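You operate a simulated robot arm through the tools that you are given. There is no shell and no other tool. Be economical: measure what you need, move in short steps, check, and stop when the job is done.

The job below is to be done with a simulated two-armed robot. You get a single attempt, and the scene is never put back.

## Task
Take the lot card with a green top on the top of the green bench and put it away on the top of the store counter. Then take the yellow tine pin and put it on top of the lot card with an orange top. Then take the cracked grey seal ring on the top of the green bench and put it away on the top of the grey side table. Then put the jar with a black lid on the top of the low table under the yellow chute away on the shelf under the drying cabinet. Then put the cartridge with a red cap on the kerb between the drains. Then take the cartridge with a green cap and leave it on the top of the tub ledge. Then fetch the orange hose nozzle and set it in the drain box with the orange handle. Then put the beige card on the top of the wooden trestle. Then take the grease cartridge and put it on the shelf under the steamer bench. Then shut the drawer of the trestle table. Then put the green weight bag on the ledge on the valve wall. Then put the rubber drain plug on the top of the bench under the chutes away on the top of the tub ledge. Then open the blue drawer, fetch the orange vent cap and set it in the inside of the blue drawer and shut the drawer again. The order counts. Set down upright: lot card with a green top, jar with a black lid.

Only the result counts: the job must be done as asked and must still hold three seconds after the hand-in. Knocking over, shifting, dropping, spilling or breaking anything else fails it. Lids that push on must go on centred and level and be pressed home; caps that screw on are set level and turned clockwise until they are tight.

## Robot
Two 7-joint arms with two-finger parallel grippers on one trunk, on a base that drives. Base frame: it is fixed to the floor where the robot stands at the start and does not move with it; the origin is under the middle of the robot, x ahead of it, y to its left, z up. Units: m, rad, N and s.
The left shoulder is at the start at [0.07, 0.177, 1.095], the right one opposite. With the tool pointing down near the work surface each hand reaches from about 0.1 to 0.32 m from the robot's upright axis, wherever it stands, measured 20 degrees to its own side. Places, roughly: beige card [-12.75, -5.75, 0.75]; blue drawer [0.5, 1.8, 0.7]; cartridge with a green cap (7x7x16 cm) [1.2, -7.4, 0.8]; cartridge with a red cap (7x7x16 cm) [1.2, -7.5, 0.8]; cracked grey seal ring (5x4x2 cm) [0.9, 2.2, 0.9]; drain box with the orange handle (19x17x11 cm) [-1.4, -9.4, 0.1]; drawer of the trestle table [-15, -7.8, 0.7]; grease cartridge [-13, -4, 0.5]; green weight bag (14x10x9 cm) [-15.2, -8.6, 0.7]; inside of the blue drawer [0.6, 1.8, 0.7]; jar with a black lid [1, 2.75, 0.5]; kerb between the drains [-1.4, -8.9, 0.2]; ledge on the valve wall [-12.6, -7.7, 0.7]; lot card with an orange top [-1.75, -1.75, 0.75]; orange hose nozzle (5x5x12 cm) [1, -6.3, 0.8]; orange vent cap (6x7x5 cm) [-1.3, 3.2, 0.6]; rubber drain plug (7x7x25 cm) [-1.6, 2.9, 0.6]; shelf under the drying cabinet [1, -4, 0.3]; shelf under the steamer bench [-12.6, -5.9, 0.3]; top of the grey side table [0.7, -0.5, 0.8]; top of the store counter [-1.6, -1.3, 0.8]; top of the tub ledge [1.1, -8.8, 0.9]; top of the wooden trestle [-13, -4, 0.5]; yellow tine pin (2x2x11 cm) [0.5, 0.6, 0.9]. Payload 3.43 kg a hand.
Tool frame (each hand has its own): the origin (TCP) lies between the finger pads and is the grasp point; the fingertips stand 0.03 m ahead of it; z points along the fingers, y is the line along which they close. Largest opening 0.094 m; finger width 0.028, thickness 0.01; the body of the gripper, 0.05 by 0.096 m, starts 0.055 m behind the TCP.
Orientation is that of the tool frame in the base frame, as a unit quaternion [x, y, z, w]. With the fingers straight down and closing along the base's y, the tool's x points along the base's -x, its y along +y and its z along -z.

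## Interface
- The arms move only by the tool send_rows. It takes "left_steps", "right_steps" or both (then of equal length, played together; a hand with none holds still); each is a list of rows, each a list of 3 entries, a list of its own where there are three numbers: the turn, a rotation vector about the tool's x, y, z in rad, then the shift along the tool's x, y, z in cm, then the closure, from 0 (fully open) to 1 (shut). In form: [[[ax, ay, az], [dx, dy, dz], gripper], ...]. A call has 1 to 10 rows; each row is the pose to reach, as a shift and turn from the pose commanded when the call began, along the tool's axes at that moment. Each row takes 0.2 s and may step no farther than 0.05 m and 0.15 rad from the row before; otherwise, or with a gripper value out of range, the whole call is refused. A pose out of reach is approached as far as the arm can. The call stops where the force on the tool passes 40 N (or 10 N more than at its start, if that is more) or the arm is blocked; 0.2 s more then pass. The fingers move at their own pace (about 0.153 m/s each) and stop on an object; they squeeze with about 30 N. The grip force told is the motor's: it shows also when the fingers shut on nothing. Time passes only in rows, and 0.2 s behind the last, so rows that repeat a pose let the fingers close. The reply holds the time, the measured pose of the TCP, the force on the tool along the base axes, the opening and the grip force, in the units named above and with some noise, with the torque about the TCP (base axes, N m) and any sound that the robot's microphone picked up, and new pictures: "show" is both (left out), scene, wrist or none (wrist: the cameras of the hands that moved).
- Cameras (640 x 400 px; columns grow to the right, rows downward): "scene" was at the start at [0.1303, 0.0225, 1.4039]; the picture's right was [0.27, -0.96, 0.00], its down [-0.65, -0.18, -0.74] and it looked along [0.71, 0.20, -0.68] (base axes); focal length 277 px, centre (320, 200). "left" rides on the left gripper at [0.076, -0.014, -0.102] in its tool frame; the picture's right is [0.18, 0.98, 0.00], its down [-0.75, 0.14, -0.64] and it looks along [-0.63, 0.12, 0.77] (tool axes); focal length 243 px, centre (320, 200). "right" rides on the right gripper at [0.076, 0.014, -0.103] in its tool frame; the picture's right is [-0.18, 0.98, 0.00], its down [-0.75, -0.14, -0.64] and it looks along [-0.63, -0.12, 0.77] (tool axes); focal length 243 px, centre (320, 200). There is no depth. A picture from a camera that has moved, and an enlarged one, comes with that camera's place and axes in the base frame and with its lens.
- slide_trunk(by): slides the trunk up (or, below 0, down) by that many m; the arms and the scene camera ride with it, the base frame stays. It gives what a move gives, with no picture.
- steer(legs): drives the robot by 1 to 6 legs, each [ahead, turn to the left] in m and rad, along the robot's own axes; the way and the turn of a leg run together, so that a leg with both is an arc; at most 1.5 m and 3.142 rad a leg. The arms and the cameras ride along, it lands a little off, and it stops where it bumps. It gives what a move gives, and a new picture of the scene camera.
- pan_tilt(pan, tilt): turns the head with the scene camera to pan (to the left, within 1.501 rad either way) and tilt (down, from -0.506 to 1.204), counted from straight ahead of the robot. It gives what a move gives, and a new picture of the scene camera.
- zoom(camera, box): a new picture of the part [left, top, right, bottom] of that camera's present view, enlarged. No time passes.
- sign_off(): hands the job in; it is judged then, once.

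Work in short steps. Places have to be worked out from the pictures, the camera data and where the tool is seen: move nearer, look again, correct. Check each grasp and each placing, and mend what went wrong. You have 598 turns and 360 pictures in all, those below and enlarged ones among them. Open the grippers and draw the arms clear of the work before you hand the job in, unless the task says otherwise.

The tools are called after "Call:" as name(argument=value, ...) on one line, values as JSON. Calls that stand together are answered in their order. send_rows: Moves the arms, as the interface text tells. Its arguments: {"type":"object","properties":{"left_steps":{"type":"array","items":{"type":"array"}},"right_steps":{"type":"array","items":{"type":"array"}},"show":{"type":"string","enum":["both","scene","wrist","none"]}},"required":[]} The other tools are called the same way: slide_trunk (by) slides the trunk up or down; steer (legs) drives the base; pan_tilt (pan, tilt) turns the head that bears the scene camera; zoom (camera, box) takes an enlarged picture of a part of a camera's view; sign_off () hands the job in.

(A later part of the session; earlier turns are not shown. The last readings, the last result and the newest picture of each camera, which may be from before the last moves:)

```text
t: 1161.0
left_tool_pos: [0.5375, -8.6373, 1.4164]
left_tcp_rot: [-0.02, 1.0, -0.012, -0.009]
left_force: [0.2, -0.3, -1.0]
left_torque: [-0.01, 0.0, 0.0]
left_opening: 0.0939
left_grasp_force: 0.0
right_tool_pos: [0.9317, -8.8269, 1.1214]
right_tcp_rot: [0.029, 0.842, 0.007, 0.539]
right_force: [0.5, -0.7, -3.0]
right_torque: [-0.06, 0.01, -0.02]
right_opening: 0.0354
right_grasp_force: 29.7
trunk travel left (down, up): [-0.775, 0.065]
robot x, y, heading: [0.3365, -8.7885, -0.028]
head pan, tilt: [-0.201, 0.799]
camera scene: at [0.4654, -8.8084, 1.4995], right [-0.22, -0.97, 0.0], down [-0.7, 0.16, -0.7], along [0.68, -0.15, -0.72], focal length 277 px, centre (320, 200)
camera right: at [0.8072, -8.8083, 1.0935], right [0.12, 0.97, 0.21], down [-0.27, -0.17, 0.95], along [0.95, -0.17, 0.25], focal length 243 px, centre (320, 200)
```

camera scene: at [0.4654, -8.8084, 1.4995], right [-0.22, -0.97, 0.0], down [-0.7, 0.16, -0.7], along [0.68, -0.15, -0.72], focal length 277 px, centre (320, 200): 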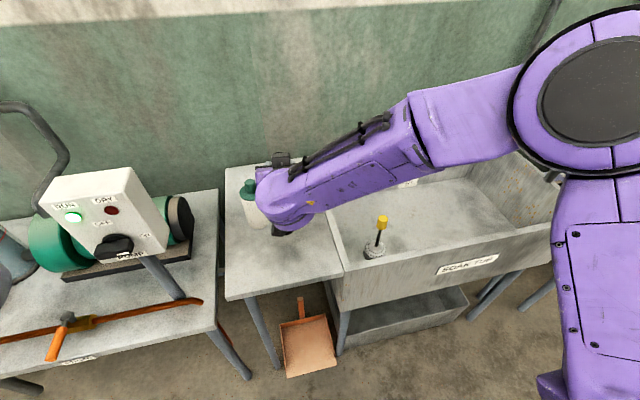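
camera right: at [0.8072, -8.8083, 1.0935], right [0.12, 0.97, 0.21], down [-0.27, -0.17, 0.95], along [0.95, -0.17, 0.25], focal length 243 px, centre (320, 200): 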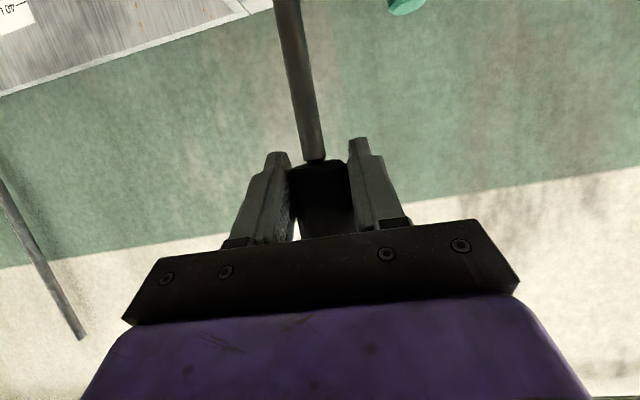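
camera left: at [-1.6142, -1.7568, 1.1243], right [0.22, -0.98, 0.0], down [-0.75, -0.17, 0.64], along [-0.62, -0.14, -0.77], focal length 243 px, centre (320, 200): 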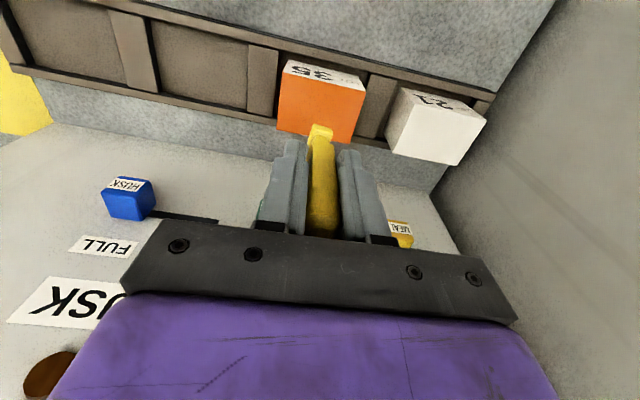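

Lower gently to contact.

Call:
send_rows(right_steps=[[[0, 0, 0], [1.8, 0, 0.8], 1], [[0, 0, 0], [3, 0, 1.4], 1], [[0, 0, 0], [3.7, 0, 1.7], 1], [[0, 0, 0], [4.3, 0, 2], 1], [[0, 0, 0], [4.9, 0, 2.3], 1], [[0, 0, 0], [5.5, 0, 2.6], 1], [[0, 0, 0], [6.1, 0, 2.8], 1], [[0, 0, 0], [6.7, 0, 3.1], 1], [[0, 0, 0], [7.3, 0, 3.4], 1]], show="wrist")

```text
t: 1162.5
left_tool_pos: [0.5354, -8.6375, 1.4184]
left_tcp_rot: [-0.02, 1.0, -0.012, -0.008]
left_force: [0.2, -0.4, 0.1]
left_torque: [-0.01, 0.05, 0.03]
left_opening: 0.0942
left_grasp_force: 0.0
right_tool_pos: [0.9363, -8.8237, 1.0716]
right_tcp_rot: [0.031, 0.835, 0.009, 0.55]
right_force: [-3.8, 1.6, 22.2]
right_torque: [-0.19, 0.9, -0.05]
right_opening: 0.0362
right_grasp_force: 30.2
trunk travel left (down, up): [-0.775, 0.065]
robot x, y, heading: [0.336, -8.7906, -0.023]
head pan, tilt: [-0.201, 0.799]
stopped in row 7 (right hand): the force on the tool passed its limit (the readings are from after the stop); the commanded pose is now the measured one
camera right: at [0.8117, -8.8036, 1.0426], right [0.11, 0.97, 0.22], down [-0.3, -0.18, 0.94], along [0.95, -0.17, 0.27], focal length 243 px, centre (320, 200)
```

right: 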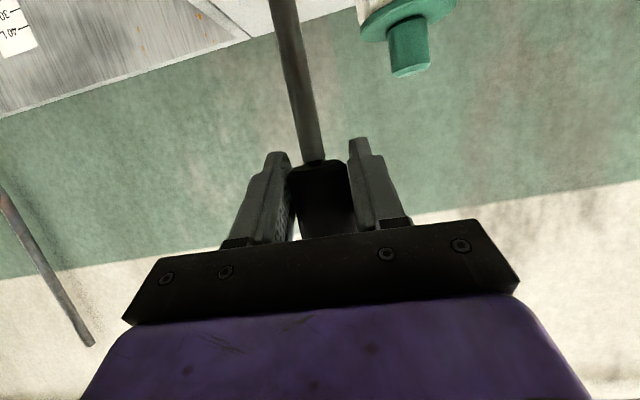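

Contact as expected. Ease up 2 mm, open and back straight off.

Call:
send_rows(right_steps=[[[0, 0, 0], [-0.2, 0, 0], 1], [[0, 0, 0], [-0.2, 0, 0], 0.45], [[0, 0, 0], [-0.2, 0, 0], 0.2], [[0, 0, 0], [-0.2, 0, 0], 0], [[0, 0, 0], [0.9, 0, -2.7], 0], [[0, 0, 0], [2.4, 0, -6.3], 0], [[0, 0, 0], [3.9, 0, -9.9], 0], [[0, 0, 0], [5.4, 0, -13.5], 0]], show="both")

```text
t: 1164.2
left_tool_pos: [0.5353, -8.637, 1.4176]
left_tcp_rot: [-0.02, 1.0, -0.012, -0.009]
left_force: [0.1, 0.6, -0.5]
left_torque: [0.02, -0.04, -0.01]
left_opening: 0.094
left_grasp_force: 0.1
right_tool_pos: [0.7879, -8.817, 1.0733]
right_tcp_rot: [0.03, 0.837, 0.009, 0.547]
right_force: [0.2, 0.5, -0.4]
right_torque: [0.02, 0.01, 0.01]
right_opening: 0.0941
right_grasp_force: 0.1
trunk travel left (down, up): [-0.775, 0.065]
robot x, y, heading: [0.337, -8.7897, -0.024]
head pan, tilt: [-0.201, 0.799]
camera scene: at [0.4635, -8.8076, 1.4997], right [-0.22, -0.97, 0.0], down [-0.7, 0.16, -0.7], along [0.68, -0.16, -0.72], focal length 277 px, centre (320, 200)
camera right: at [0.6647, -8.7969, 1.0447], right [0.11, 0.97, 0.22], down [-0.29, -0.17, 0.94], along [0.95, -0.17, 0.26], focal length 243 px, centre (320, 200)
```

scene: 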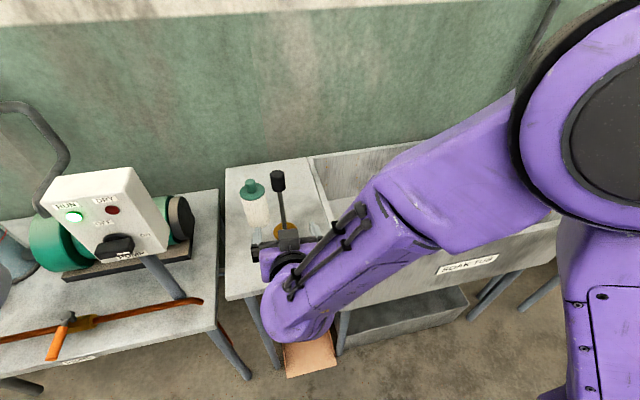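
right: 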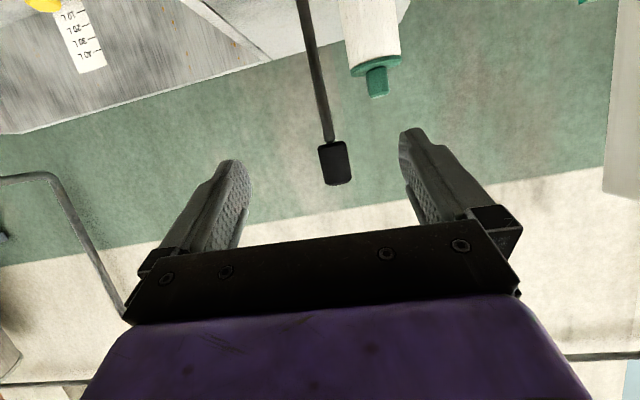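

The plug stands on the ledge. Final item: the blue drawer and vent cap. Back out and drive north.

Call:
steer(legs=[[-0.75, 0], [0, 1.595], [1.5, 0], [1.5, 0], [1.5, 0], [1.5, 0]])

Call:
slide_trunk(by=-0.3)

```text
t: 1200.6
left_tool_pos: [-0.6473, -2.523, 1.4176]
left_tcp_rot: [0.739, -0.674, 0.016, -0.003]
left_force: [-0.7, 0.0, 0.6]
left_torque: [0.02, -0.02, 0.01]
left_opening: 0.094
left_grasp_force: 0.0
right_tool_pos: [-0.4816, -2.2615, 1.0728]
right_tcp_rot: [-0.586, 0.599, 0.402, 0.369]
right_force: [0.0, 1.3, 0.2]
right_torque: [0.0, 0.01, 0.01]
right_opening: 0.0939
right_grasp_force: 0.0
trunk travel left (down, up): [-0.775, 0.065]
robot x, y, heading: [-0.4875, -2.7175, 1.595]
head pan, tilt: [-0.201, 0.799]
camera scene: at [-0.4732, -2.5867, 1.4996], right [0.99, -0.17, 0.0], down [-0.12, -0.71, -0.7], along [0.12, 0.69, -0.72], focal length 277 px, centre (320, 200)
```

scene: 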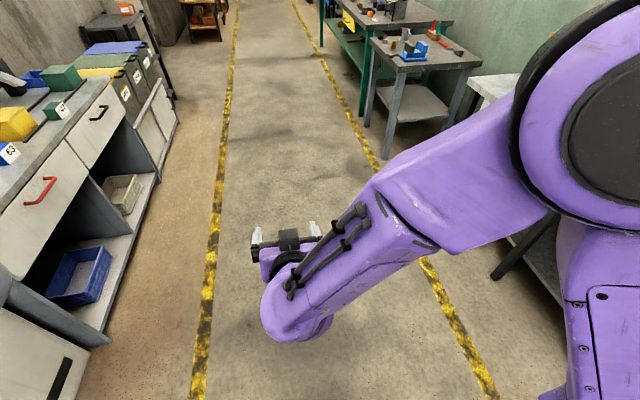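

```text
t: 1203.6
left_tool_pos: [-0.6485, -2.5223, 1.1186]
left_tcp_rot: [0.739, -0.674, 0.016, -0.003]
left_force: [0.6, 0.4, 1.1]
left_torque: [0.01, 0.0, 0.0]
left_opening: 0.0941
left_grasp_force: 0.1
right_tool_pos: [-0.4811, -2.2606, 0.7739]
right_tcp_rot: [-0.587, 0.598, 0.403, 0.369]
right_force: [0.5, -0.1, -0.6]
right_torque: [0.01, -0.01, -0.02]
right_opening: 0.0941
right_grasp_force: 0.0
trunk travel left (down, up): [-0.475, 0.365]
robot x, y, heading: [-0.4811, -2.7139, 1.593]
head pan, tilt: [-0.201, 0.799]
```

Call:
pan_tilt(pan=0.2, tilt=0.5)

Call:
steer(legs=[[1.5, -0.03], [1.5, 0], [1.5, 0], [0.03, 0], [0, -1.57]])

```text
t: 1204.5
left_tool_pos: [-0.6455, -2.5223, 1.1179]
left_tcp_rot: [0.739, -0.673, 0.016, -0.002]
left_force: [-0.7, -0.2, 0.8]
left_torque: [-0.01, -0.05, 0.01]
left_opening: 0.094
left_grasp_force: 0.0
right_tool_pos: [-0.4817, -2.2612, 0.774]
right_tcp_rot: [-0.586, 0.599, 0.402, 0.369]
right_force: [0.5, 0.3, -0.1]
right_torque: [0.01, 0.02, -0.02]
right_opening: 0.0942
right_grasp_force: 0.3
trunk travel left (down, up): [-0.475, 0.365]
robot x, y, heading: [-0.4856, -2.7162, 1.6]
head pan, tilt: [0.201, 0.499]
camera scene: at [-0.5075, -2.5772, 1.2254], right [0.97, 0.23, 0.0], down [0.11, -0.47, -0.88], along [-0.2, 0.85, -0.48], focal length 277 px, centre (320, 200)
```

scene: 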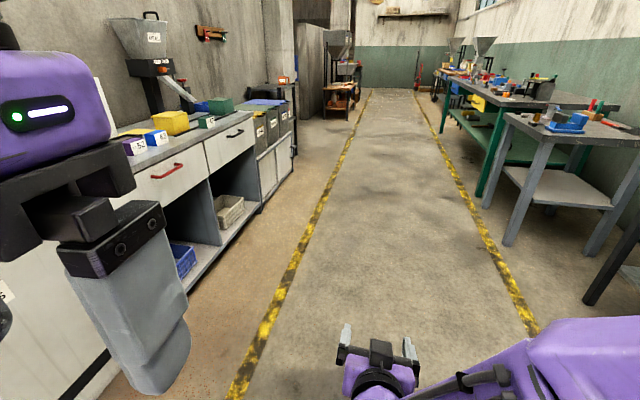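

```text
t: 1230.3
left_tool_pos: [-0.3528, 1.9877, 1.1173]
left_tcp_rot: [-0.039, 0.999, -0.012, -0.009]
left_force: [0.2, -0.2, 0.5]
left_torque: [0.01, -0.03, -0.02]
left_opening: 0.0939
left_grasp_force: 0.1
right_tool_pos: [-0.0929, 1.8182, 0.7729]
right_tcp_rot: [0.014, 0.838, 0.019, 0.546]
right_force: [0.5, 0.3, 0.0]
right_torque: [-0.04, -0.01, -0.03]
right_opening: 0.0937
right_grasp_force: 0.0
trunk travel left (down, up): [-0.475, 0.365]
robot x, y, heading: [-0.546, 1.8285, 0.017]
head pan, tilt: [0.201, 0.499]
camera scene: at [-0.4085, 1.8486, 1.2255], right [0.21, -0.98, 0.0], down [-0.47, -0.1, -0.88], along [0.86, 0.19, -0.48], focal length 277 px, centre (320, 200)
```

scene: 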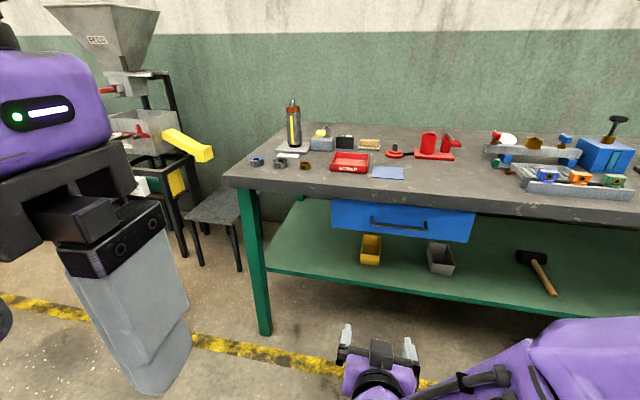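

Call:
zoom(camera="scene", box=[320, 170, 480, 270])

```text
4.00 times, centred on (400, 220) of scene
camera zoom: at [-0.4085, 1.8486, 1.2255], right [0.21, -0.98, 0.0], down [-0.47, -0.1, -0.88], along [0.86, 0.19, -0.48], focal length 1108 px, centre (0, 120)
```

zoom: 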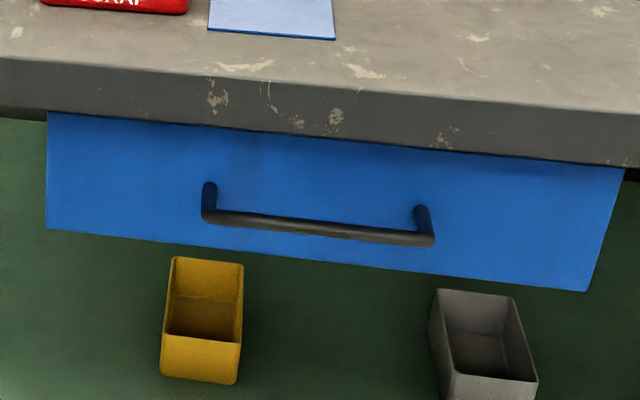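

The handle is a horizontal bar at ≈(0.332, 1.761, 0.747), standing ~4 cm off the panel. I bring the tool horizontal and roll it 90° so the fingers close vertically.

Call:
send_rows(right_steps=[[[0, -0.14, 0], [0, 0, 0], 0], [[0, -0.28, 0], [0, 0, 0], 0], [[0, -0.41, 0], [0, 0, 0], 0]], show="none")

Call:
send_rows(right_steps=[[[0, 0, 0.15], [0, 0, 0], 0], [[0, 0, 0.3], [0, 0, 0], 0], [[0, 0, 0.45], [0, 0, 0], 0], [[0, 0, 0.6], [0, 0, 0], 0], [[0, 0, 0.75], [0, 0, 0], 0], [[0, 0, 0.9], [0, 0, 0], 0], [[0, 0, 1.05], [0, 0, 0], 0], [[0, 0, 1.2], [0, 0, 0], 0], [[0, 0, 1.35], [0, 0, 0], 0], [[0, 0, 1.5], [0, 0, 0], 0]], show="both")

```text
t: 1231.3
left_tool_pos: [-0.3537, 1.9876, 1.1177]
left_tcp_rot: [-0.04, 0.999, -0.013, -0.009]
left_force: [-0.6, 0.1, 0.3]
left_torque: [0.0, 0.01, 0.0]
left_opening: 0.0941
left_grasp_force: 0.0
right_tool_pos: [-0.0781, 1.8053, 0.8014]
right_tcp_rot: [0.072, 0.701, 0.031, 0.709]
right_force: [0.6, 0.2, 0.1]
right_torque: [0.02, -0.02, -0.04]
right_opening: 0.094
right_grasp_force: 0.0
trunk travel left (down, up): [-0.475, 0.365]
robot x, y, heading: [-0.5473, 1.8324, 0.015]
head pan, tilt: [0.201, 0.499]
stopped in row 3 (right hand): the arm was blocked; the commanded pose is now the measured one
```

```text
t: 1233.5
left_tool_pos: [-0.352, 1.988, 1.1173]
left_tcp_rot: [-0.039, 0.999, -0.013, -0.009]
left_force: [0.3, -0.2, 0.0]
left_torque: [-0.02, -0.03, 0.01]
left_opening: 0.0939
left_grasp_force: 0.0
right_tool_pos: [-0.0787, 1.8065, 0.7985]
right_tcp_rot: [0.53, 0.466, 0.506, 0.497]
right_force: [0.1, 0.1, 0.3]
right_torque: [0.0, 0.0, 0.0]
right_opening: 0.094
right_grasp_force: 0.0
trunk travel left (down, up): [-0.475, 0.365]
robot x, y, heading: [-0.5467, 1.8261, 0.018]
head pan, tilt: [0.201, 0.499]
camera scene: at [-0.4082, 1.8485, 1.2255], right [0.21, -0.98, 0.0], down [-0.47, -0.1, -0.88], along [0.86, 0.19, -0.48], focal length 277 px, centre (320, 200)
camera right: at [-0.1769, 1.8858, 0.8172], right [-0.02, -0.26, 0.97], down [-0.68, -0.7, -0.2], along [0.73, -0.66, -0.16], focal length 243 px, centre (320, 200)
```

scene: 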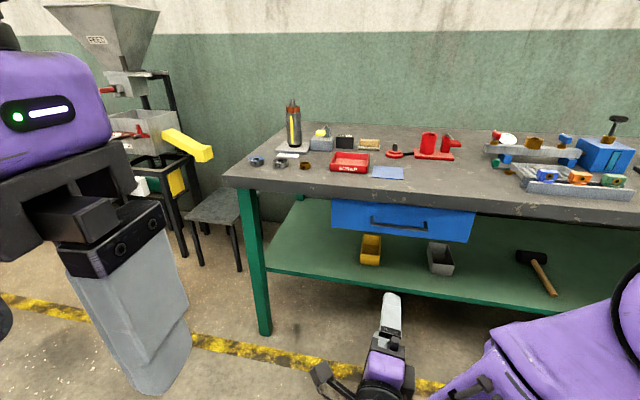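
right: 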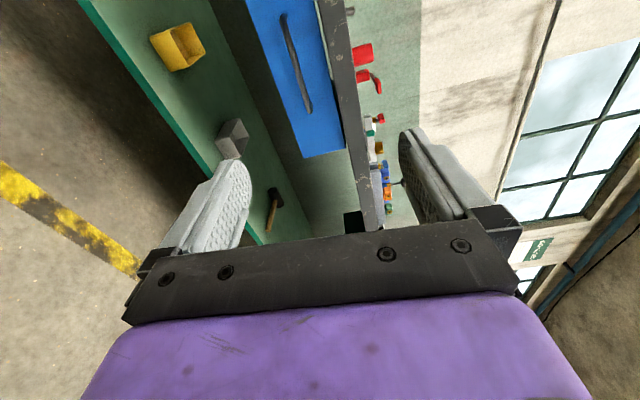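

Roll worked: tool points forward, fingers close vertically. Wrist view also puts the bar at (0.332, 1.78, 0.747). Drive 0.3 forward and align.

Call:
steer(legs=[[0.28, -0.015]])

Call:
send_rows(right_steps=[[[0, 0, 0], [-1, -2.5, 1.5], 0], [[0, 0, 0], [-2, -5.1, 3], 0], [[0, 0, 0], [-2.5, -5.1, 5], 0], [[0, 0, 0], [-2.5, -5.1, 5], 0]], show="both")

```text
t: 1235.4
left_tool_pos: [-0.0713, 1.9846, 1.1173]
left_tcp_rot: [-0.028, 0.999, -0.013, -0.01]
left_force: [-0.6, 0.0, 1.0]
left_torque: [0.02, 0.03, 0.02]
left_opening: 0.0938
left_grasp_force: 0.0
right_tool_pos: [0.1999, 1.7965, 0.7987]
right_tcp_rot: [0.534, 0.461, 0.499, 0.503]
right_force: [-0.3, 0.1, 0.4]
right_torque: [0.01, -0.02, -0.01]
right_opening: 0.094
right_grasp_force: 0.0
trunk travel left (down, up): [-0.475, 0.365]
robot x, y, heading: [-0.2719, 1.8292, -0.007]
head pan, tilt: [0.201, 0.499]
camera scene: at [-0.1292, 1.8467, 1.2254], right [0.19, -0.98, 0.0], down [-0.47, -0.09, -0.88], along [0.86, 0.17, -0.48], focal length 277 px, centre (320, 200)
```

scene: 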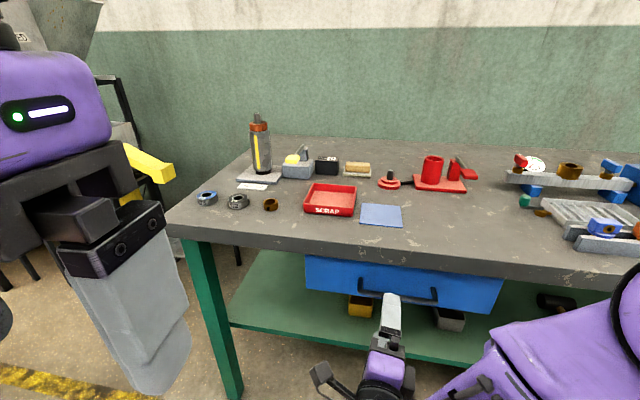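

```text
t: 1236.4
left_tool_pos: [-0.0716, 1.9852, 1.117]
left_tcp_rot: [-0.028, 0.999, -0.013, -0.009]
left_force: [-0.6, 0.1, 0.1]
left_torque: [-0.04, 0.0, -0.01]
left_opening: 0.0941
left_grasp_force: 0.1
right_tool_pos: [0.2448, 1.7712, 0.7467]
right_tcp_rot: [0.534, 0.46, 0.499, 0.503]
right_force: [0.3, -0.5, 0.0]
right_torque: [0.01, -0.05, 0.01]
right_opening: 0.094
right_grasp_force: 0.0
trunk travel left (down, up): [-0.475, 0.365]
robot x, y, heading: [-0.2706, 1.8262, -0.005]
head pan, tilt: [0.201, 0.499]
camera scene: at [-0.1302, 1.847, 1.2255], right [0.19, -0.98, 0.0], down [-0.47, -0.09, -0.88], along [0.86, 0.17, -0.48], focal length 277 px, centre (320, 200)
camera right: at [0.1498, 1.8528, 0.7651], right [-0.03, -0.25, 0.97], down [-0.7, -0.69, -0.2], along [0.72, -0.68, -0.16], focal length 243 px, centre (320, 200)
```

scene: 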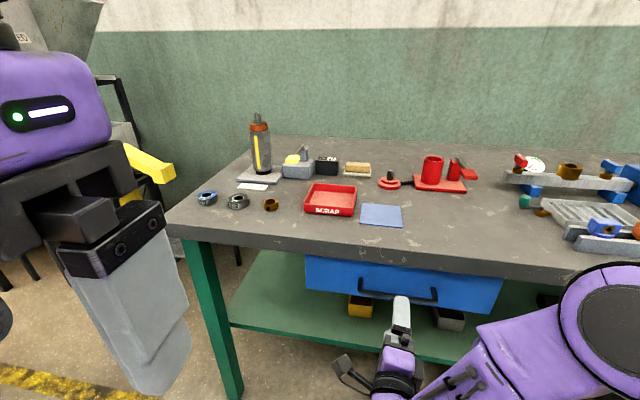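
right: 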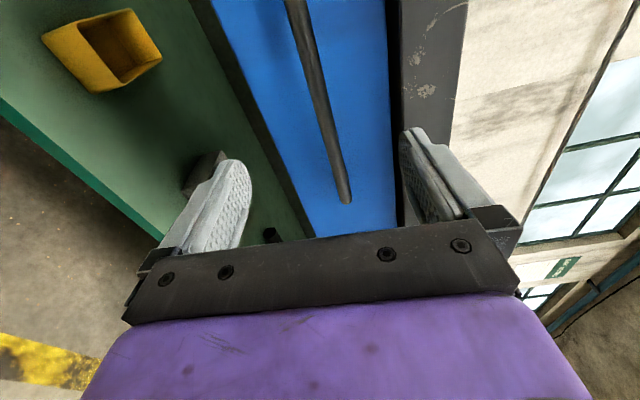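

The bar lies right between the fingers. Advance 8 cm and close on it.

Call:
send_rows(right_steps=[[[0, 0, 0], [0, 0, 3], 0], [[0, 0, 0], [0, 0, 6], 0], [[0, 0, 0], [0, 0, 8], 0], [[0, 0, 0], [0, 0, 8], 0.5], [[0, 0, 0], [0, 0, 8], 1], [[0, 0, 0], [0, 0, 8], 1], [[0, 0, 0], [0, 0, 8], 1]], show="wrist")

```text
t: 1238.0
left_tool_pos: [-0.0745, 1.9849, 1.1188]
left_tcp_rot: [-0.028, 0.999, -0.013, -0.008]
left_force: [0.5, 0.6, 0.1]
left_torque: [0.01, 0.04, 0.02]
left_opening: 0.0937
left_grasp_force: 0.0
right_tool_pos: [0.3244, 1.7638, 0.7539]
right_tcp_rot: [0.534, 0.456, 0.502, 0.506]
right_force: [2.2, -5.0, 38.8]
right_torque: [-1.09, 0.27, -0.01]
right_opening: 0.0178
right_grasp_force: 44.8
trunk travel left (down, up): [-0.475, 0.365]
robot x, y, heading: [-0.2698, 1.8261, -0.005]
head pan, tilt: [0.201, 0.499]
camera right: at [0.2276, 1.8466, 0.7709], right [-0.04, -0.25, 0.97], down [-0.7, -0.69, -0.21], along [0.72, -0.68, -0.15], focal length 243 px, centre (320, 200)
```

right: 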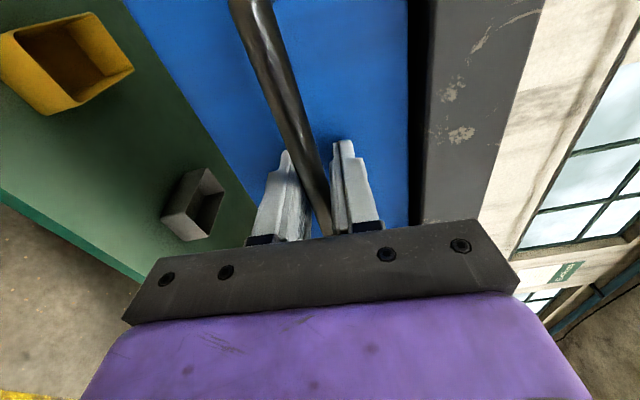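

Bar gripped, but the hand is being pushed up; I move the command up 8 mm to relax, then pull back gently.

Call:
send_rows(right_steps=[[[0, 0, 0], [0, 0.5, 0], 1], [[0, 0, 0], [0, 0.9, 0], 1], [[0, 0, 0], [0, 0.9, 0], 1]], show="none")

Call:
send_rows(right_steps=[[[0, 0, 0], [0, 0, -1], 1], [[0, 0, 0], [0, 0, -2.5], 1], [[0, 0, 0], [0, 0, -4], 1], [[0, 0, 0], [0, 0, -6], 1], [[0, 0, 0], [0, 0, -8], 1]], show="scene")

```text
t: 1238.8
left_tool_pos: [-0.0706, 1.9851, 1.1179]
left_tcp_rot: [-0.028, 0.999, -0.013, -0.009]
left_force: [-0.5, 0.1, -0.4]
left_torque: [-0.01, -0.01, 0.03]
left_opening: 0.0941
left_grasp_force: 0.0
right_tool_pos: [0.3257, 1.7647, 0.7527]
right_tcp_rot: [0.535, 0.462, 0.498, 0.503]
right_force: [-2.6, -1.1, -3.6]
right_torque: [-1.07, -0.05, -1.02]
right_opening: 0.0174
right_grasp_force: 45.1
trunk travel left (down, up): [-0.475, 0.365]
robot x, y, heading: [-0.2688, 1.8318, -0.007]
head pan, tilt: [0.201, 0.499]
```

```text
t: 1240.0
left_tool_pos: [-0.0715, 1.9795, 1.1171]
left_tcp_rot: [-0.029, 0.999, -0.01, -0.01]
left_force: [1.1, 0.0, 0.7]
left_torque: [-0.02, -0.02, 0.0]
left_opening: 0.0941
left_grasp_force: 0.0
right_tool_pos: [0.2445, 1.7656, 0.7544]
right_tcp_rot: [0.537, 0.458, 0.497, 0.504]
right_force: [-4.1, -35.3, -8.8]
right_torque: [-1.08, -0.07, 0.14]
right_opening: 0.0181
right_grasp_force: 45.0
trunk travel left (down, up): [-0.475, 0.365]
robot x, y, heading: [-0.2696, 1.8295, -0.015]
head pan, tilt: [0.201, 0.499]
camera scene: at [-0.1301, 1.8406, 1.2255], right [0.19, -0.98, 0.0], down [-0.47, -0.09, -0.88], along [0.86, 0.17, -0.48], focal length 277 px, centre (320, 200)
```

scene: 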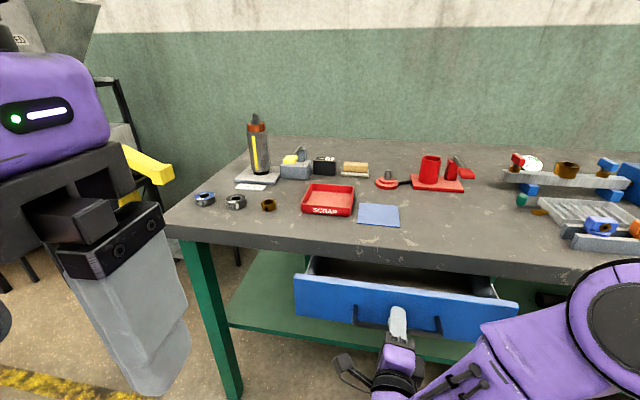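

Drawer is opening. I correct the sideways drift and pull another 9 cm.

Call:
send_rows(right_steps=[[[0, 0, 0], [-0.4, 0.1, 0], 1], [[0, 0, 0], [-0.7, 0.1, -1.5], 1], [[0, 0, 0], [-0.8, 0.1, -3.5], 1], [[0, 0, 0], [-0.9, 0.1, -5.5], 1], [[0, 0, 0], [-1.0, 0.1, -7.5], 1], [[0, 0, 0], [-1.1, 0.1, -9.5], 1]], show="scene")

```text
t: 1241.4
left_tool_pos: [-0.0695, 1.9838, 1.1178]
left_tcp_rot: [-0.029, 0.999, -0.012, -0.01]
left_force: [-0.8, -0.3, -0.4]
left_torque: [0.02, -0.01, 0.0]
left_opening: 0.0941
left_grasp_force: 0.1
right_tool_pos: [0.15, 1.7664, 0.7542]
right_tcp_rot: [0.536, 0.46, 0.498, 0.503]
right_force: [-4.1, -9.3, -21.2]
right_torque: [-1.18, -0.15, 0.88]
right_opening: 0.0176
right_grasp_force: 44.7
trunk travel left (down, up): [-0.475, 0.365]
robot x, y, heading: [-0.2709, 1.8326, -0.006]
head pan, tilt: [0.201, 0.499]
camera scene: at [-0.1289, 1.8448, 1.2253], right [0.19, -0.98, 0.0], down [-0.47, -0.09, -0.88], along [0.86, 0.17, -0.48], focal length 277 px, centre (320, 200)
```

scene: 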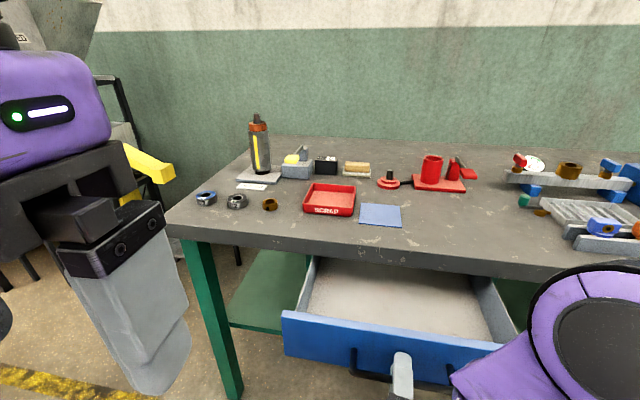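

Drawer is open ~17 cm with an empty tray. I release the bar, back off, and turn the hand back to pointing down.

Call:
send_rows(right_steps=[[[0, 0, 0], [0, 0, 0], 0.5], [[0, 0, 0], [0, 0, 0], 0], [[0, 0, 0], [0, 0, 0], 0], [[0, 0, 0], [0, 0, -3], 0], [[0, 0, 0], [0, 0, -7], 0]], show="none")

Call:
steer(legs=[[-0.35, 0]])

Call:
send_rows(right_steps=[[[0, 0, -0.15], [0, 0, 1], 0], [[0, 0, -0.3], [0, 0, 2], 0], [[0, 0, -0.45], [0, 0, 3], 0], [[0, 0, -0.6], [0, 0, 4], 0], [[0, 0, -0.75], [0, 0, 5], 0], [[0, 0, -0.9], [0, 0, 6], 0], [[0, 0, -1.05], [0, 0, 7], 0], [[0, 0, -1.2], [0, 0, 8], 0], [[0, 0, -1.35], [0, 0, 8], 0], [[0, 0, -1.5], [0, 0, 8], 0]], show="none")

```text
t: 1242.6
left_tool_pos: [-0.0704, 1.9834, 1.1175]
left_tcp_rot: [-0.028, 1.0, -0.011, -0.01]
left_force: [0.1, -0.2, 0.3]
left_torque: [0.0, -0.03, 0.02]
left_opening: 0.0944
left_grasp_force: 0.3
right_tool_pos: [0.0942, 1.7541, 0.7551]
right_tcp_rot: [0.564, 0.432, 0.481, 0.514]
right_force: [0.1, -0.2, 0.2]
right_torque: [-0.02, 0.0, 0.0]
right_opening: 0.094
right_grasp_force: 0.1
trunk travel left (down, up): [-0.475, 0.365]
robot x, y, heading: [-0.2709, 1.8314, -0.008]
head pan, tilt: [0.201, 0.499]
```

```text
t: 1244.9
left_tool_pos: [-0.4193, 1.9866, 1.1182]
left_tcp_rot: [-0.031, 0.999, -0.013, -0.008]
left_force: [-1.2, 0.5, -0.1]
left_torque: [-0.01, 0.02, -0.03]
left_opening: 0.0941
left_grasp_force: 0.0
right_tool_pos: [-0.2526, 1.7631, 0.7637]
right_tcp_rot: [0.562, 0.428, 0.493, 0.508]
right_force: [0.1, -1.0, -0.1]
right_torque: [0.01, -0.02, 0.02]
right_opening: 0.0937
right_grasp_force: 0.1
trunk travel left (down, up): [-0.475, 0.365]
robot x, y, heading: [-0.6197, 1.8323, -0.0]
head pan, tilt: [0.201, 0.499]
camera scene: at [-0.4785, 1.8491, 1.2256], right [0.2, -0.98, 0.0], down [-0.47, -0.1, -0.88], along [0.86, 0.17, -0.48], focal length 277 px, centre (320, 200)
```

scene: 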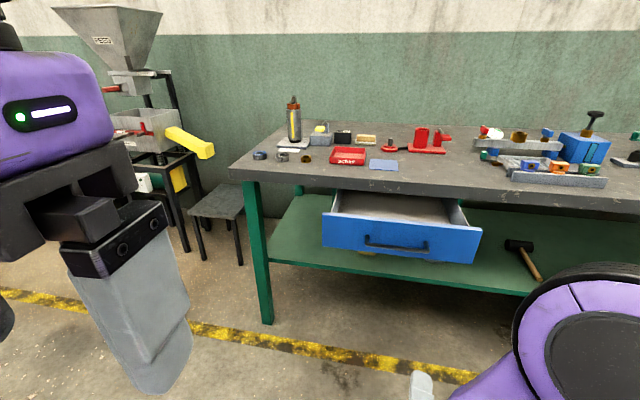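

```text
t: 1247.1
left_tool_pos: [-0.4185, 1.9873, 1.118]
left_tcp_rot: [-0.03, 0.999, -0.013, -0.009]
left_force: [0.2, -0.4, 0.1]
left_torque: [0.02, 0.01, 0.01]
left_opening: 0.0941
left_grasp_force: 0.2
right_tool_pos: [-0.1624, 1.7375, 0.7752]
right_tcp_rot: [0.171, 0.694, 0.019, 0.699]
right_force: [0.8, 0.2, -0.3]
right_torque: [0.02, 0.05, -0.01]
right_opening: 0.0939
right_grasp_force: 0.1
trunk travel left (down, up): [-0.475, 0.365]
robot x, y, heading: [-0.6183, 1.833, 0.0]
head pan, tilt: [0.201, 0.499]
```

Call:
send_rows(right_steps=[[[0, 0.15, 0], [0, 0, 0], 0], [[0, 0.3, 0], [0, 0, 0], 0], [[0, 0.45, 0], [0, 0, 0], 0], [[0, 0.6, 0], [0, 0, 0], 0], [[0, 0.75, 0], [0, 0, 0], 0], [[0, 0.9, 0], [0, 0, 0], 0], [[0, 1.05, 0], [0, 0, 0], 0], [[0, 1.2, 0], [0, 0, 0], 0], [[0, 1.35, 0], [0, 0, 0], 0], [[0, 1.5, 0], [0, 0, 0], 0]], show="none")

```text
t: 1249.3
left_tool_pos: [-0.4184, 1.9865, 1.117]
left_tcp_rot: [-0.03, 0.999, -0.011, -0.01]
left_force: [0.9, 0.2, 0.1]
left_torque: [0.0, -0.01, 0.03]
left_opening: 0.094
left_grasp_force: 0.0
right_tool_pos: [-0.173, 1.7521, 0.7628]
right_tcp_rot: [0.077, 0.992, 0.094, 0.04]
right_force: [-0.4, -0.2, 0.3]
right_torque: [0.01, 0.01, 0.03]
right_opening: 0.0941
right_grasp_force: 0.0
trunk travel left (down, up): [-0.475, 0.365]
robot x, y, heading: [-0.6193, 1.8306, -0.006]
head pan, tilt: [0.201, 0.499]
```

Call:
send_rows(right_steps=[[[0.094, 0.04, -0.077], [0, 0, 0], 0], [[0.188, 0.08, -0.154], [0, 0, 0], 0]], show="none")

Call:
steer(legs=[[0, 1.57], [1.38, 0], [0, 1.57]])

```text
t: 1249.9
left_tool_pos: [-0.4194, 1.9868, 1.1176]
left_tcp_rot: [-0.031, 0.999, -0.012, -0.008]
left_force: [0.2, 0.6, -0.1]
left_torque: [-0.04, 0.01, -0.02]
left_opening: 0.094
left_grasp_force: 0.1
right_tool_pos: [-0.1729, 1.7517, 0.764]
right_tcp_rot: [0.001, 1.0, -0.002, 0.002]
right_force: [0.6, -0.8, -0.6]
right_torque: [-0.01, 0.0, 0.01]
right_opening: 0.0942
right_grasp_force: 0.0
trunk travel left (down, up): [-0.475, 0.365]
robot x, y, heading: [-0.6145, 1.8332, 0.0]
head pan, tilt: [0.201, 0.499]
```

```text
t: 1264.4
left_tool_pos: [-0.8048, 3.0699, 1.117]
left_tcp_rot: [1.0, 0.018, 0.009, -0.012]
left_force: [-0.1, 0.3, -0.1]
left_torque: [-0.02, 0.03, -0.01]
left_opening: 0.0943
left_grasp_force: 0.1
right_tool_pos: [-1.0461, 3.3119, 0.764]
right_tcp_rot: [1.0, -0.015, -0.002, 0.0]
right_force: [-0.8, 0.3, 0.5]
right_torque: [0.01, 0.0, 0.0]
right_opening: 0.0942
right_grasp_force: 0.1
trunk travel left (down, up): [-0.475, 0.365]
robot x, y, heading: [-0.604, 3.2185, 3.112]
head pan, tilt: [0.201, 0.499]
camera scene: at [-0.7432, 3.2054, 1.2255], right [-0.17, 0.98, 0.0], down [0.47, 0.08, -0.88], along [-0.86, -0.15, -0.48], focal length 277 px, centre (320, 200)
```

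scene: 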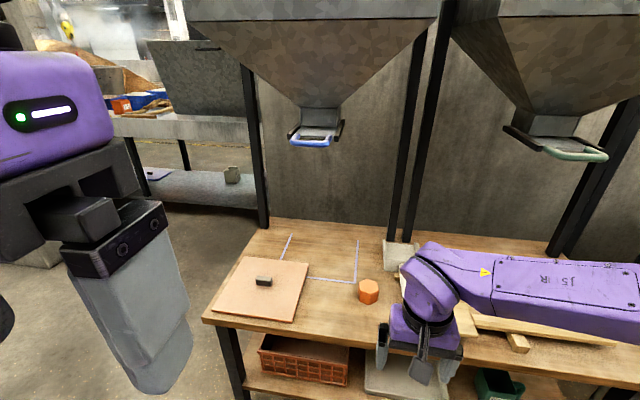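

Cap at ≈(-1.34, 3.247). Move the right hand toward it and look with the wrist camera.

Call:
send_rows(right_steps=[[[0, 0, 0], [-4, 1.5, 0], 0], [[0, 0, 0], [-8, 3, 0], 0], [[0, 0, 0], [-12, 4.5, 0], 0], [[0, 0, 0], [-15, 6, 0], 0], [[0, 0, 0], [-15, 6, 0], 0]], show="wrist")

```text
t: 1265.6
left_tool_pos: [-0.8051, 3.0701, 1.1178]
left_tcp_rot: [1.0, 0.018, 0.009, -0.012]
left_force: [-0.4, -0.2, -0.7]
left_torque: [-0.02, 0.0, -0.01]
left_opening: 0.0942
left_grasp_force: 0.0
right_tool_pos: [-1.1955, 3.2554, 0.7637]
right_tcp_rot: [1.0, -0.015, -0.002, -0.001]
right_force: [0.0, 0.1, 0.7]
right_torque: [0.0, 0.01, 0.01]
right_opening: 0.0939
right_grasp_force: 0.0
trunk travel left (down, up): [-0.475, 0.365]
robot x, y, heading: [-0.6021, 3.2212, 3.112]
head pan, tilt: [0.201, 0.499]
camera right: at [-1.1205, 3.2377, 0.8645], right [-0.21, -0.98, 0.0], down [-0.75, 0.16, 0.64], along [-0.63, 0.14, -0.76], focal length 243 px, centre (320, 200)
```

right: 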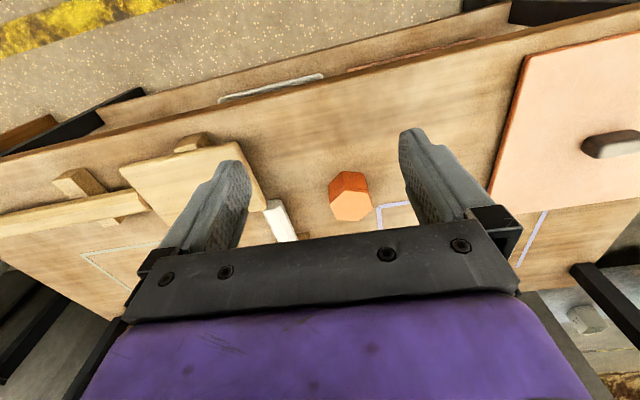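

Cap centre ≈(-1.345, 3.244). Move over it and descend.

Call:
send_rows(right_steps=[[[0, 0, 0], [-4.5, 0.5, 0], 0], [[0, 0, 0], [-9, 1, 0], 0], [[0, 0, 0], [-13, 1.5, 1], 0], [[0, 0, 0], [-14.9, 1.6, 4], 0], [[0, 0, 0], [-14.9, 1.6, 8.5], 0], [[0, 0, 0], [-14.9, 1.6, 12.5], 0], [[0, 0, 0], [-14.9, 1.6, 15.2], 0], [[0, 0, 0], [-14.9, 1.6, 15.2], 0]], show="wrist")

```text
t: 1267.4
left_tool_pos: [-0.801, 3.0694, 1.1198]
left_tcp_rot: [1.0, 0.018, 0.007, -0.012]
left_force: [0.8, -0.7, -0.4]
left_torque: [0.01, -0.05, -0.03]
left_opening: 0.094
left_grasp_force: 0.0
right_tool_pos: [-1.2363, 3.2379, 0.611]
right_tcp_rot: [1.0, -0.016, -0.006, 0.0]
right_force: [6.4, -0.2, 26.9]
right_torque: [0.22, -0.6, 0.16]
right_opening: 0.0941
right_grasp_force: 0.1
right hand out of reach, approached as far as the arm can: row 1, 2, 3, 4, 5, 6, 7, 8
trunk travel left (down, up): [-0.475, 0.365]
robot x, y, heading: [-0.6041, 3.2179, 3.114]
head pan, tilt: [0.201, 0.499]
camera right: at [-1.1591, 3.2195, 0.7104], right [-0.21, -0.98, 0.0], down [-0.74, 0.16, 0.65], along [-0.64, 0.14, -0.76], focal length 243 px, centre (320, 200)
```

right: 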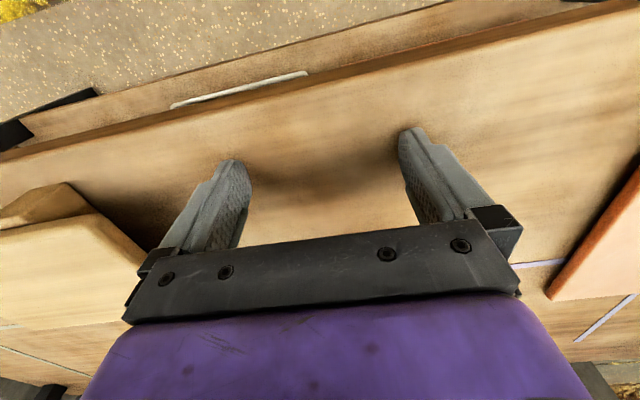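

Too far for the arm; the tips touched the table (z≈0.58). I raise 8 cm and drive 0.17 closer.

Call:
send_rows(right_steps=[[[0, 0, 0], [0, 0, -4], 0], [[0, 0, 0], [0, 0, -8.5], 0], [[0, 0, 0], [2, 0, -12], 0], [[0, 0, 0], [5, 0, -12], 0]], show="none")

Call:
steer(legs=[[0.18, 0.025]])

Call:
zoom(camera="right", box=[0, 0, 640, 400])

```text
t: 1268.4
left_tool_pos: [-0.8048, 3.0713, 1.1179]
left_tcp_rot: [1.0, 0.019, 0.01, -0.012]
left_force: [-0.2, 0.4, -0.5]
left_torque: [0.03, -0.02, 0.03]
left_opening: 0.0939
left_grasp_force: 0.1
right_tool_pos: [-1.1925, 3.2359, 0.7248]
right_tcp_rot: [1.0, -0.015, -0.003, -0.001]
right_force: [-0.5, 0.5, 0.9]
right_torque: [0.01, 0.01, -0.03]
right_opening: 0.094
right_grasp_force: 0.0
trunk travel left (down, up): [-0.475, 0.365]
robot x, y, heading: [-0.605, 3.2212, 3.111]
head pan, tilt: [0.201, 0.499]
```

```text
t: 1269.9
left_tool_pos: [-0.9824, 3.0681, 1.1173]
left_tcp_rot: [0.999, 0.03, 0.011, -0.013]
left_force: [0.2, 0.0, 0.4]
left_torque: [0.01, -0.01, 0.03]
left_opening: 0.0939
left_grasp_force: 0.1
right_tool_pos: [-1.3732, 3.2246, 0.723]
right_tcp_rot: [1.0, -0.003, -0.001, 0.0]
right_force: [-0.1, 0.6, 0.1]
right_torque: [0.04, -0.01, 0.01]
right_opening: 0.0939
right_grasp_force: 0.0
trunk travel left (down, up): [-0.475, 0.365]
robot x, y, heading: [-0.7824, 3.2236, 3.14]
head pan, tilt: [0.201, 0.499]
camera scene: at [-0.9242, 3.2049, 1.2253], right [-0.2, 0.98, 0.0], down [0.47, 0.09, -0.88], along [-0.86, -0.17, -0.48], focal length 277 px, centre (320, 200)
```

scene: 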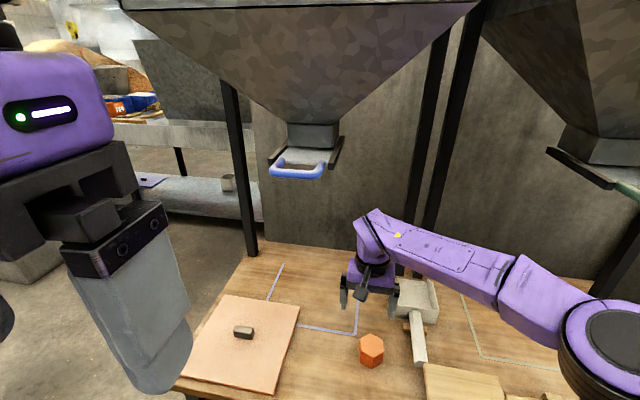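

```text
1.00 times, centred on (320, 200) of right
camera zoom: at [-1.2973, 3.2083, 0.8244], right [-0.19, -0.98, 0.0], down [-0.75, 0.14, 0.64], along [-0.63, 0.12, -0.76], focal length 243 px, centre (320, 200)
```

zoom: 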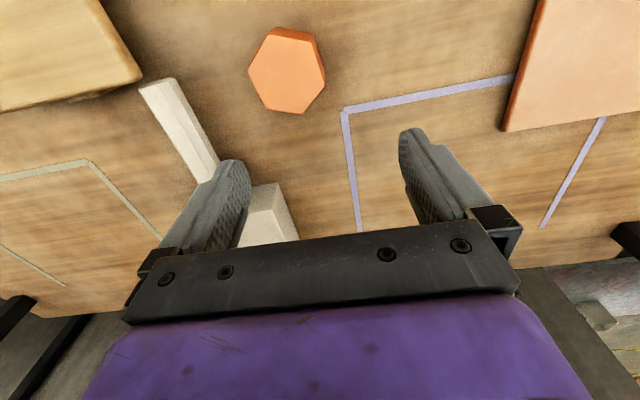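

Cap now at ≈(-1.335, 3.240). Shift back 3.8 cm, right 1.5 cm, descend and grip.

Call:
send_rows(right_steps=[[[0, 0, 0], [2, -0.8, 0], 0], [[0, 0, 0], [3.8, -1.5, 1], 0], [[0, 0, 0], [3.8, -1.5, 5], 0], [[0, 0, 0], [3.8, -1.5, 8.5], 0], [[0, 0, 0], [3.8, -1.5, 10.3], 0], [[0, 0, 0], [3.8, -1.5, 10.3], 0.4], [[0, 0, 0], [3.8, -1.5, 10.3], 1], [[0, 0, 0], [3.8, -1.5, 10.3], 1], [[0, 0, 0], [3.8, -1.5, 10.3], 1]], show="wrist")

```text
t: 1271.9
left_tool_pos: [-0.9816, 3.0681, 1.1171]
left_tcp_rot: [0.999, 0.03, 0.009, -0.013]
left_force: [-0.4, 0.4, -0.5]
left_torque: [-0.03, 0.01, -0.03]
left_opening: 0.0939
left_grasp_force: 0.0
right_tool_pos: [-1.3365, 3.2392, 0.6218]
right_tcp_rot: [1.0, -0.003, -0.002, -0.001]
right_force: [-1.1, 1.7, 0.7]
right_torque: [-0.03, 0.11, 0.01]
right_opening: 0.057
right_grasp_force: 30.1
trunk travel left (down, up): [-0.475, 0.365]
robot x, y, heading: [-0.7806, 3.222, 3.145]
head pan, tilt: [0.201, 0.499]
camera right: at [-1.2599, 3.2237, 0.7222], right [-0.19, -0.98, 0.0], down [-0.75, 0.14, 0.65], along [-0.63, 0.12, -0.76], focal length 243 px, centre (320, 200)
```

right: 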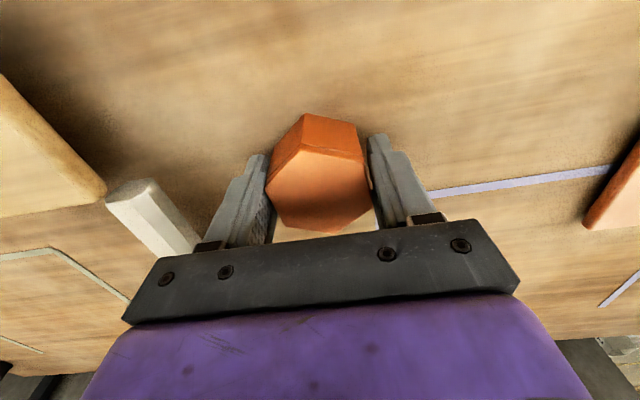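

Cap gripped. Lift, raise the trunk and return to the drawer.

Call:
send_rows(right_steps=[[[0, 0, 0], [0, 0, -4], 1], [[0, 0, 0], [0, 0, -8], 1], [[0, 0, 0], [1, 0, -12], 1], [[0, 0, 0], [5, 0, -13], 1], [[0, 0, 0], [9, 0, -13], 1]], show="none")

Call:
steer(legs=[[-0.35, 0], [0, 1.57], [1.42, 0], [0, 1.57]])

Call:
slide_trunk(by=0.2)

```text
t: 1273.1
left_tool_pos: [-0.9808, 3.0683, 1.1175]
left_tcp_rot: [0.999, 0.03, 0.009, -0.012]
left_force: [-0.4, 0.0, 0.5]
left_torque: [-0.04, 0.02, 0.03]
left_opening: 0.0941
left_grasp_force: 0.1
right_tool_pos: [-1.2449, 3.2389, 0.7493]
right_tcp_rot: [1.0, -0.002, -0.001, 0.0]
right_force: [0.1, -0.5, -0.3]
right_torque: [-0.01, 0.02, -0.03]
right_opening: 0.0567
right_grasp_force: 30.5
trunk travel left (down, up): [-0.475, 0.365]
robot x, y, heading: [-0.7827, 3.2221, 3.134]
head pan, tilt: [0.201, 0.499]
```

```text
t: 1289.8
left_tool_pos: [-0.2207, 1.947, 1.1172]
left_tcp_rot: [-0.05, 0.999, -0.013, -0.009]
left_force: [-0.1, -0.9, 0.2]
left_torque: [-0.01, 0.01, 0.01]
left_opening: 0.094
left_grasp_force: 0.0
right_tool_pos: [0.05, 1.7876, 0.7489]
right_tcp_rot: [-0.018, 1.0, -0.001, 0.001]
right_force: [-0.4, -0.1, -0.1]
right_torque: [0.0, 0.0, 0.0]
right_opening: 0.0561
right_grasp_force: 29.9
trunk travel left (down, up): [-0.475, 0.365]
robot x, y, heading: [-0.4123, 1.7816, 0.035]
head pan, tilt: [0.201, 0.499]
camera scene: at [-0.2725, 1.8079, 1.2255], right [0.24, -0.97, 0.0], down [-0.47, -0.11, -0.88], along [0.85, 0.21, -0.48], focal length 277 px, centre (320, 200)
```

scene: 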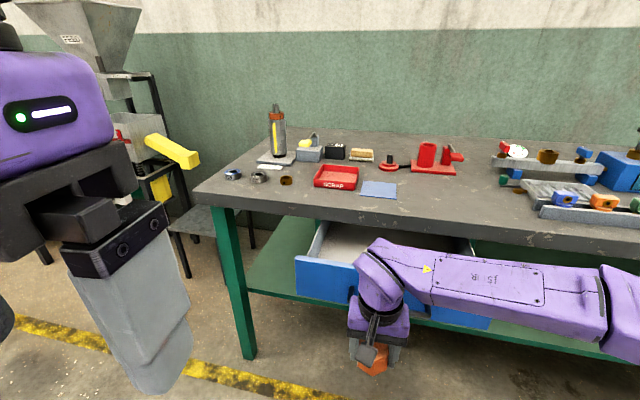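

```text
t: 1292.0
left_tool_pos: [-0.2185, 1.9476, 1.3172]
left_tcp_rot: [-0.05, 0.999, -0.011, -0.009]
left_force: [0.2, 0.2, 0.2]
left_torque: [0.0, 0.05, -0.03]
left_opening: 0.094
left_grasp_force: 0.1
right_tool_pos: [0.0504, 1.7877, 0.9496]
right_tcp_rot: [-0.018, 1.0, -0.001, 0.001]
right_force: [0.5, 0.1, -0.4]
right_torque: [-0.04, 0.02, 0.0]
right_opening: 0.0562
right_grasp_force: 30.1
trunk travel left (down, up): [-0.675, 0.165]
robot x, y, heading: [-0.4084, 1.7854, 0.038]
head pan, tilt: [0.201, 0.499]
```

Hand is clear above. Drive 0.12 closer, then move over the open drawer.

Call:
steer(legs=[[0.12, -0.03]])

Call:
send_rows(right_steps=[[[0, 0, 0], [-4, -0.5, 0], 1], [[0, 0, 0], [-8, -1, 0], 1], [[0, 0, 0], [-11, -1, 1], 1], [[0, 0, 0], [-11, -1, 1], 1]], show="both")

```text
t: 1293.2
left_tool_pos: [-0.0957, 1.9448, 1.3174]
left_tcp_rot: [-0.035, 0.999, -0.012, -0.009]
left_force: [0.0, 0.3, -0.5]
left_torque: [-0.01, -0.02, -0.05]
left_opening: 0.0938
left_grasp_force: 0.2
right_tool_pos: [0.1706, 1.7764, 0.949]
right_tcp_rot: [-0.003, 1.0, -0.001, 0.002]
right_force: [-0.1, 0.4, -0.3]
right_torque: [-0.05, -0.01, -0.02]
right_opening: 0.0562
right_grasp_force: 29.7
trunk travel left (down, up): [-0.675, 0.165]
robot x, y, heading: [-0.2917, 1.7856, 0.007]
head pan, tilt: [0.201, 0.499]
camera scene: at [-0.153, 1.8065, 1.4256], right [0.21, -0.98, 0.0], down [-0.47, -0.1, -0.88], along [0.86, 0.18, -0.48], focal length 277 px, centre (320, 200)
```

scene: 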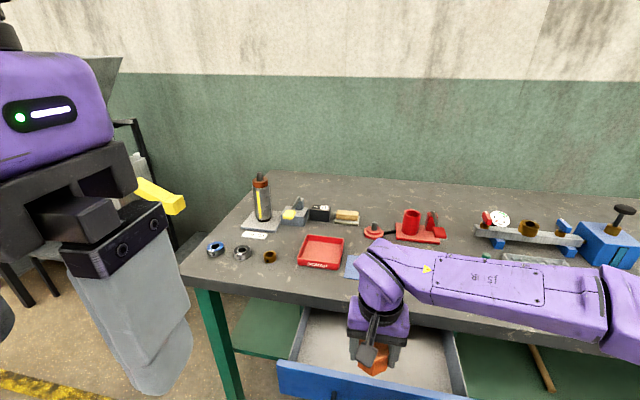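

```text
t: 1294.2
left_tool_pos: [-0.0966, 1.9436, 1.3177]
left_tcp_rot: [-0.034, 0.999, -0.012, -0.01]
left_force: [0.8, -1.1, -0.1]
left_torque: [0.0, -0.03, -0.03]
left_opening: 0.0938
left_grasp_force: 0.3
right_tool_pos: [0.2774, 1.7683, 0.9395]
right_tcp_rot: [-0.004, 1.0, -0.001, 0.003]
right_force: [0.5, -0.1, -1.1]
right_torque: [0.0, -0.02, 0.0]
right_opening: 0.0563
right_grasp_force: 30.1
trunk travel left (down, up): [-0.675, 0.165]
robot x, y, heading: [-0.2886, 1.784, 0.011]
head pan, tilt: [0.201, 0.499]
camera scene: at [-0.1531, 1.8062, 1.4256], right [0.21, -0.98, 0.0], down [-0.47, -0.1, -0.88], along [0.86, 0.18, -0.48], focal length 277 px, centre (320, 200)
camera right: at [0.2009, 1.7805, 1.0403], right [0.18, 0.98, 0.0], down [0.75, -0.13, 0.65], along [0.64, -0.12, -0.76], focal length 243 px, centre (320, 200)
```

scene: 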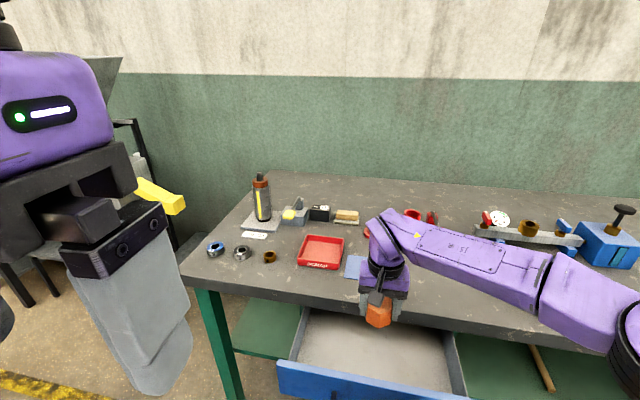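
right: 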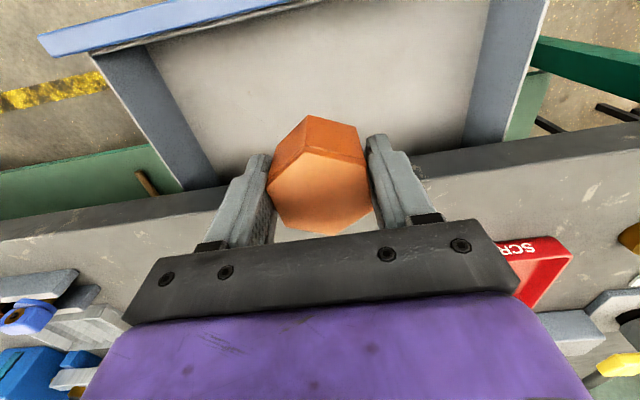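

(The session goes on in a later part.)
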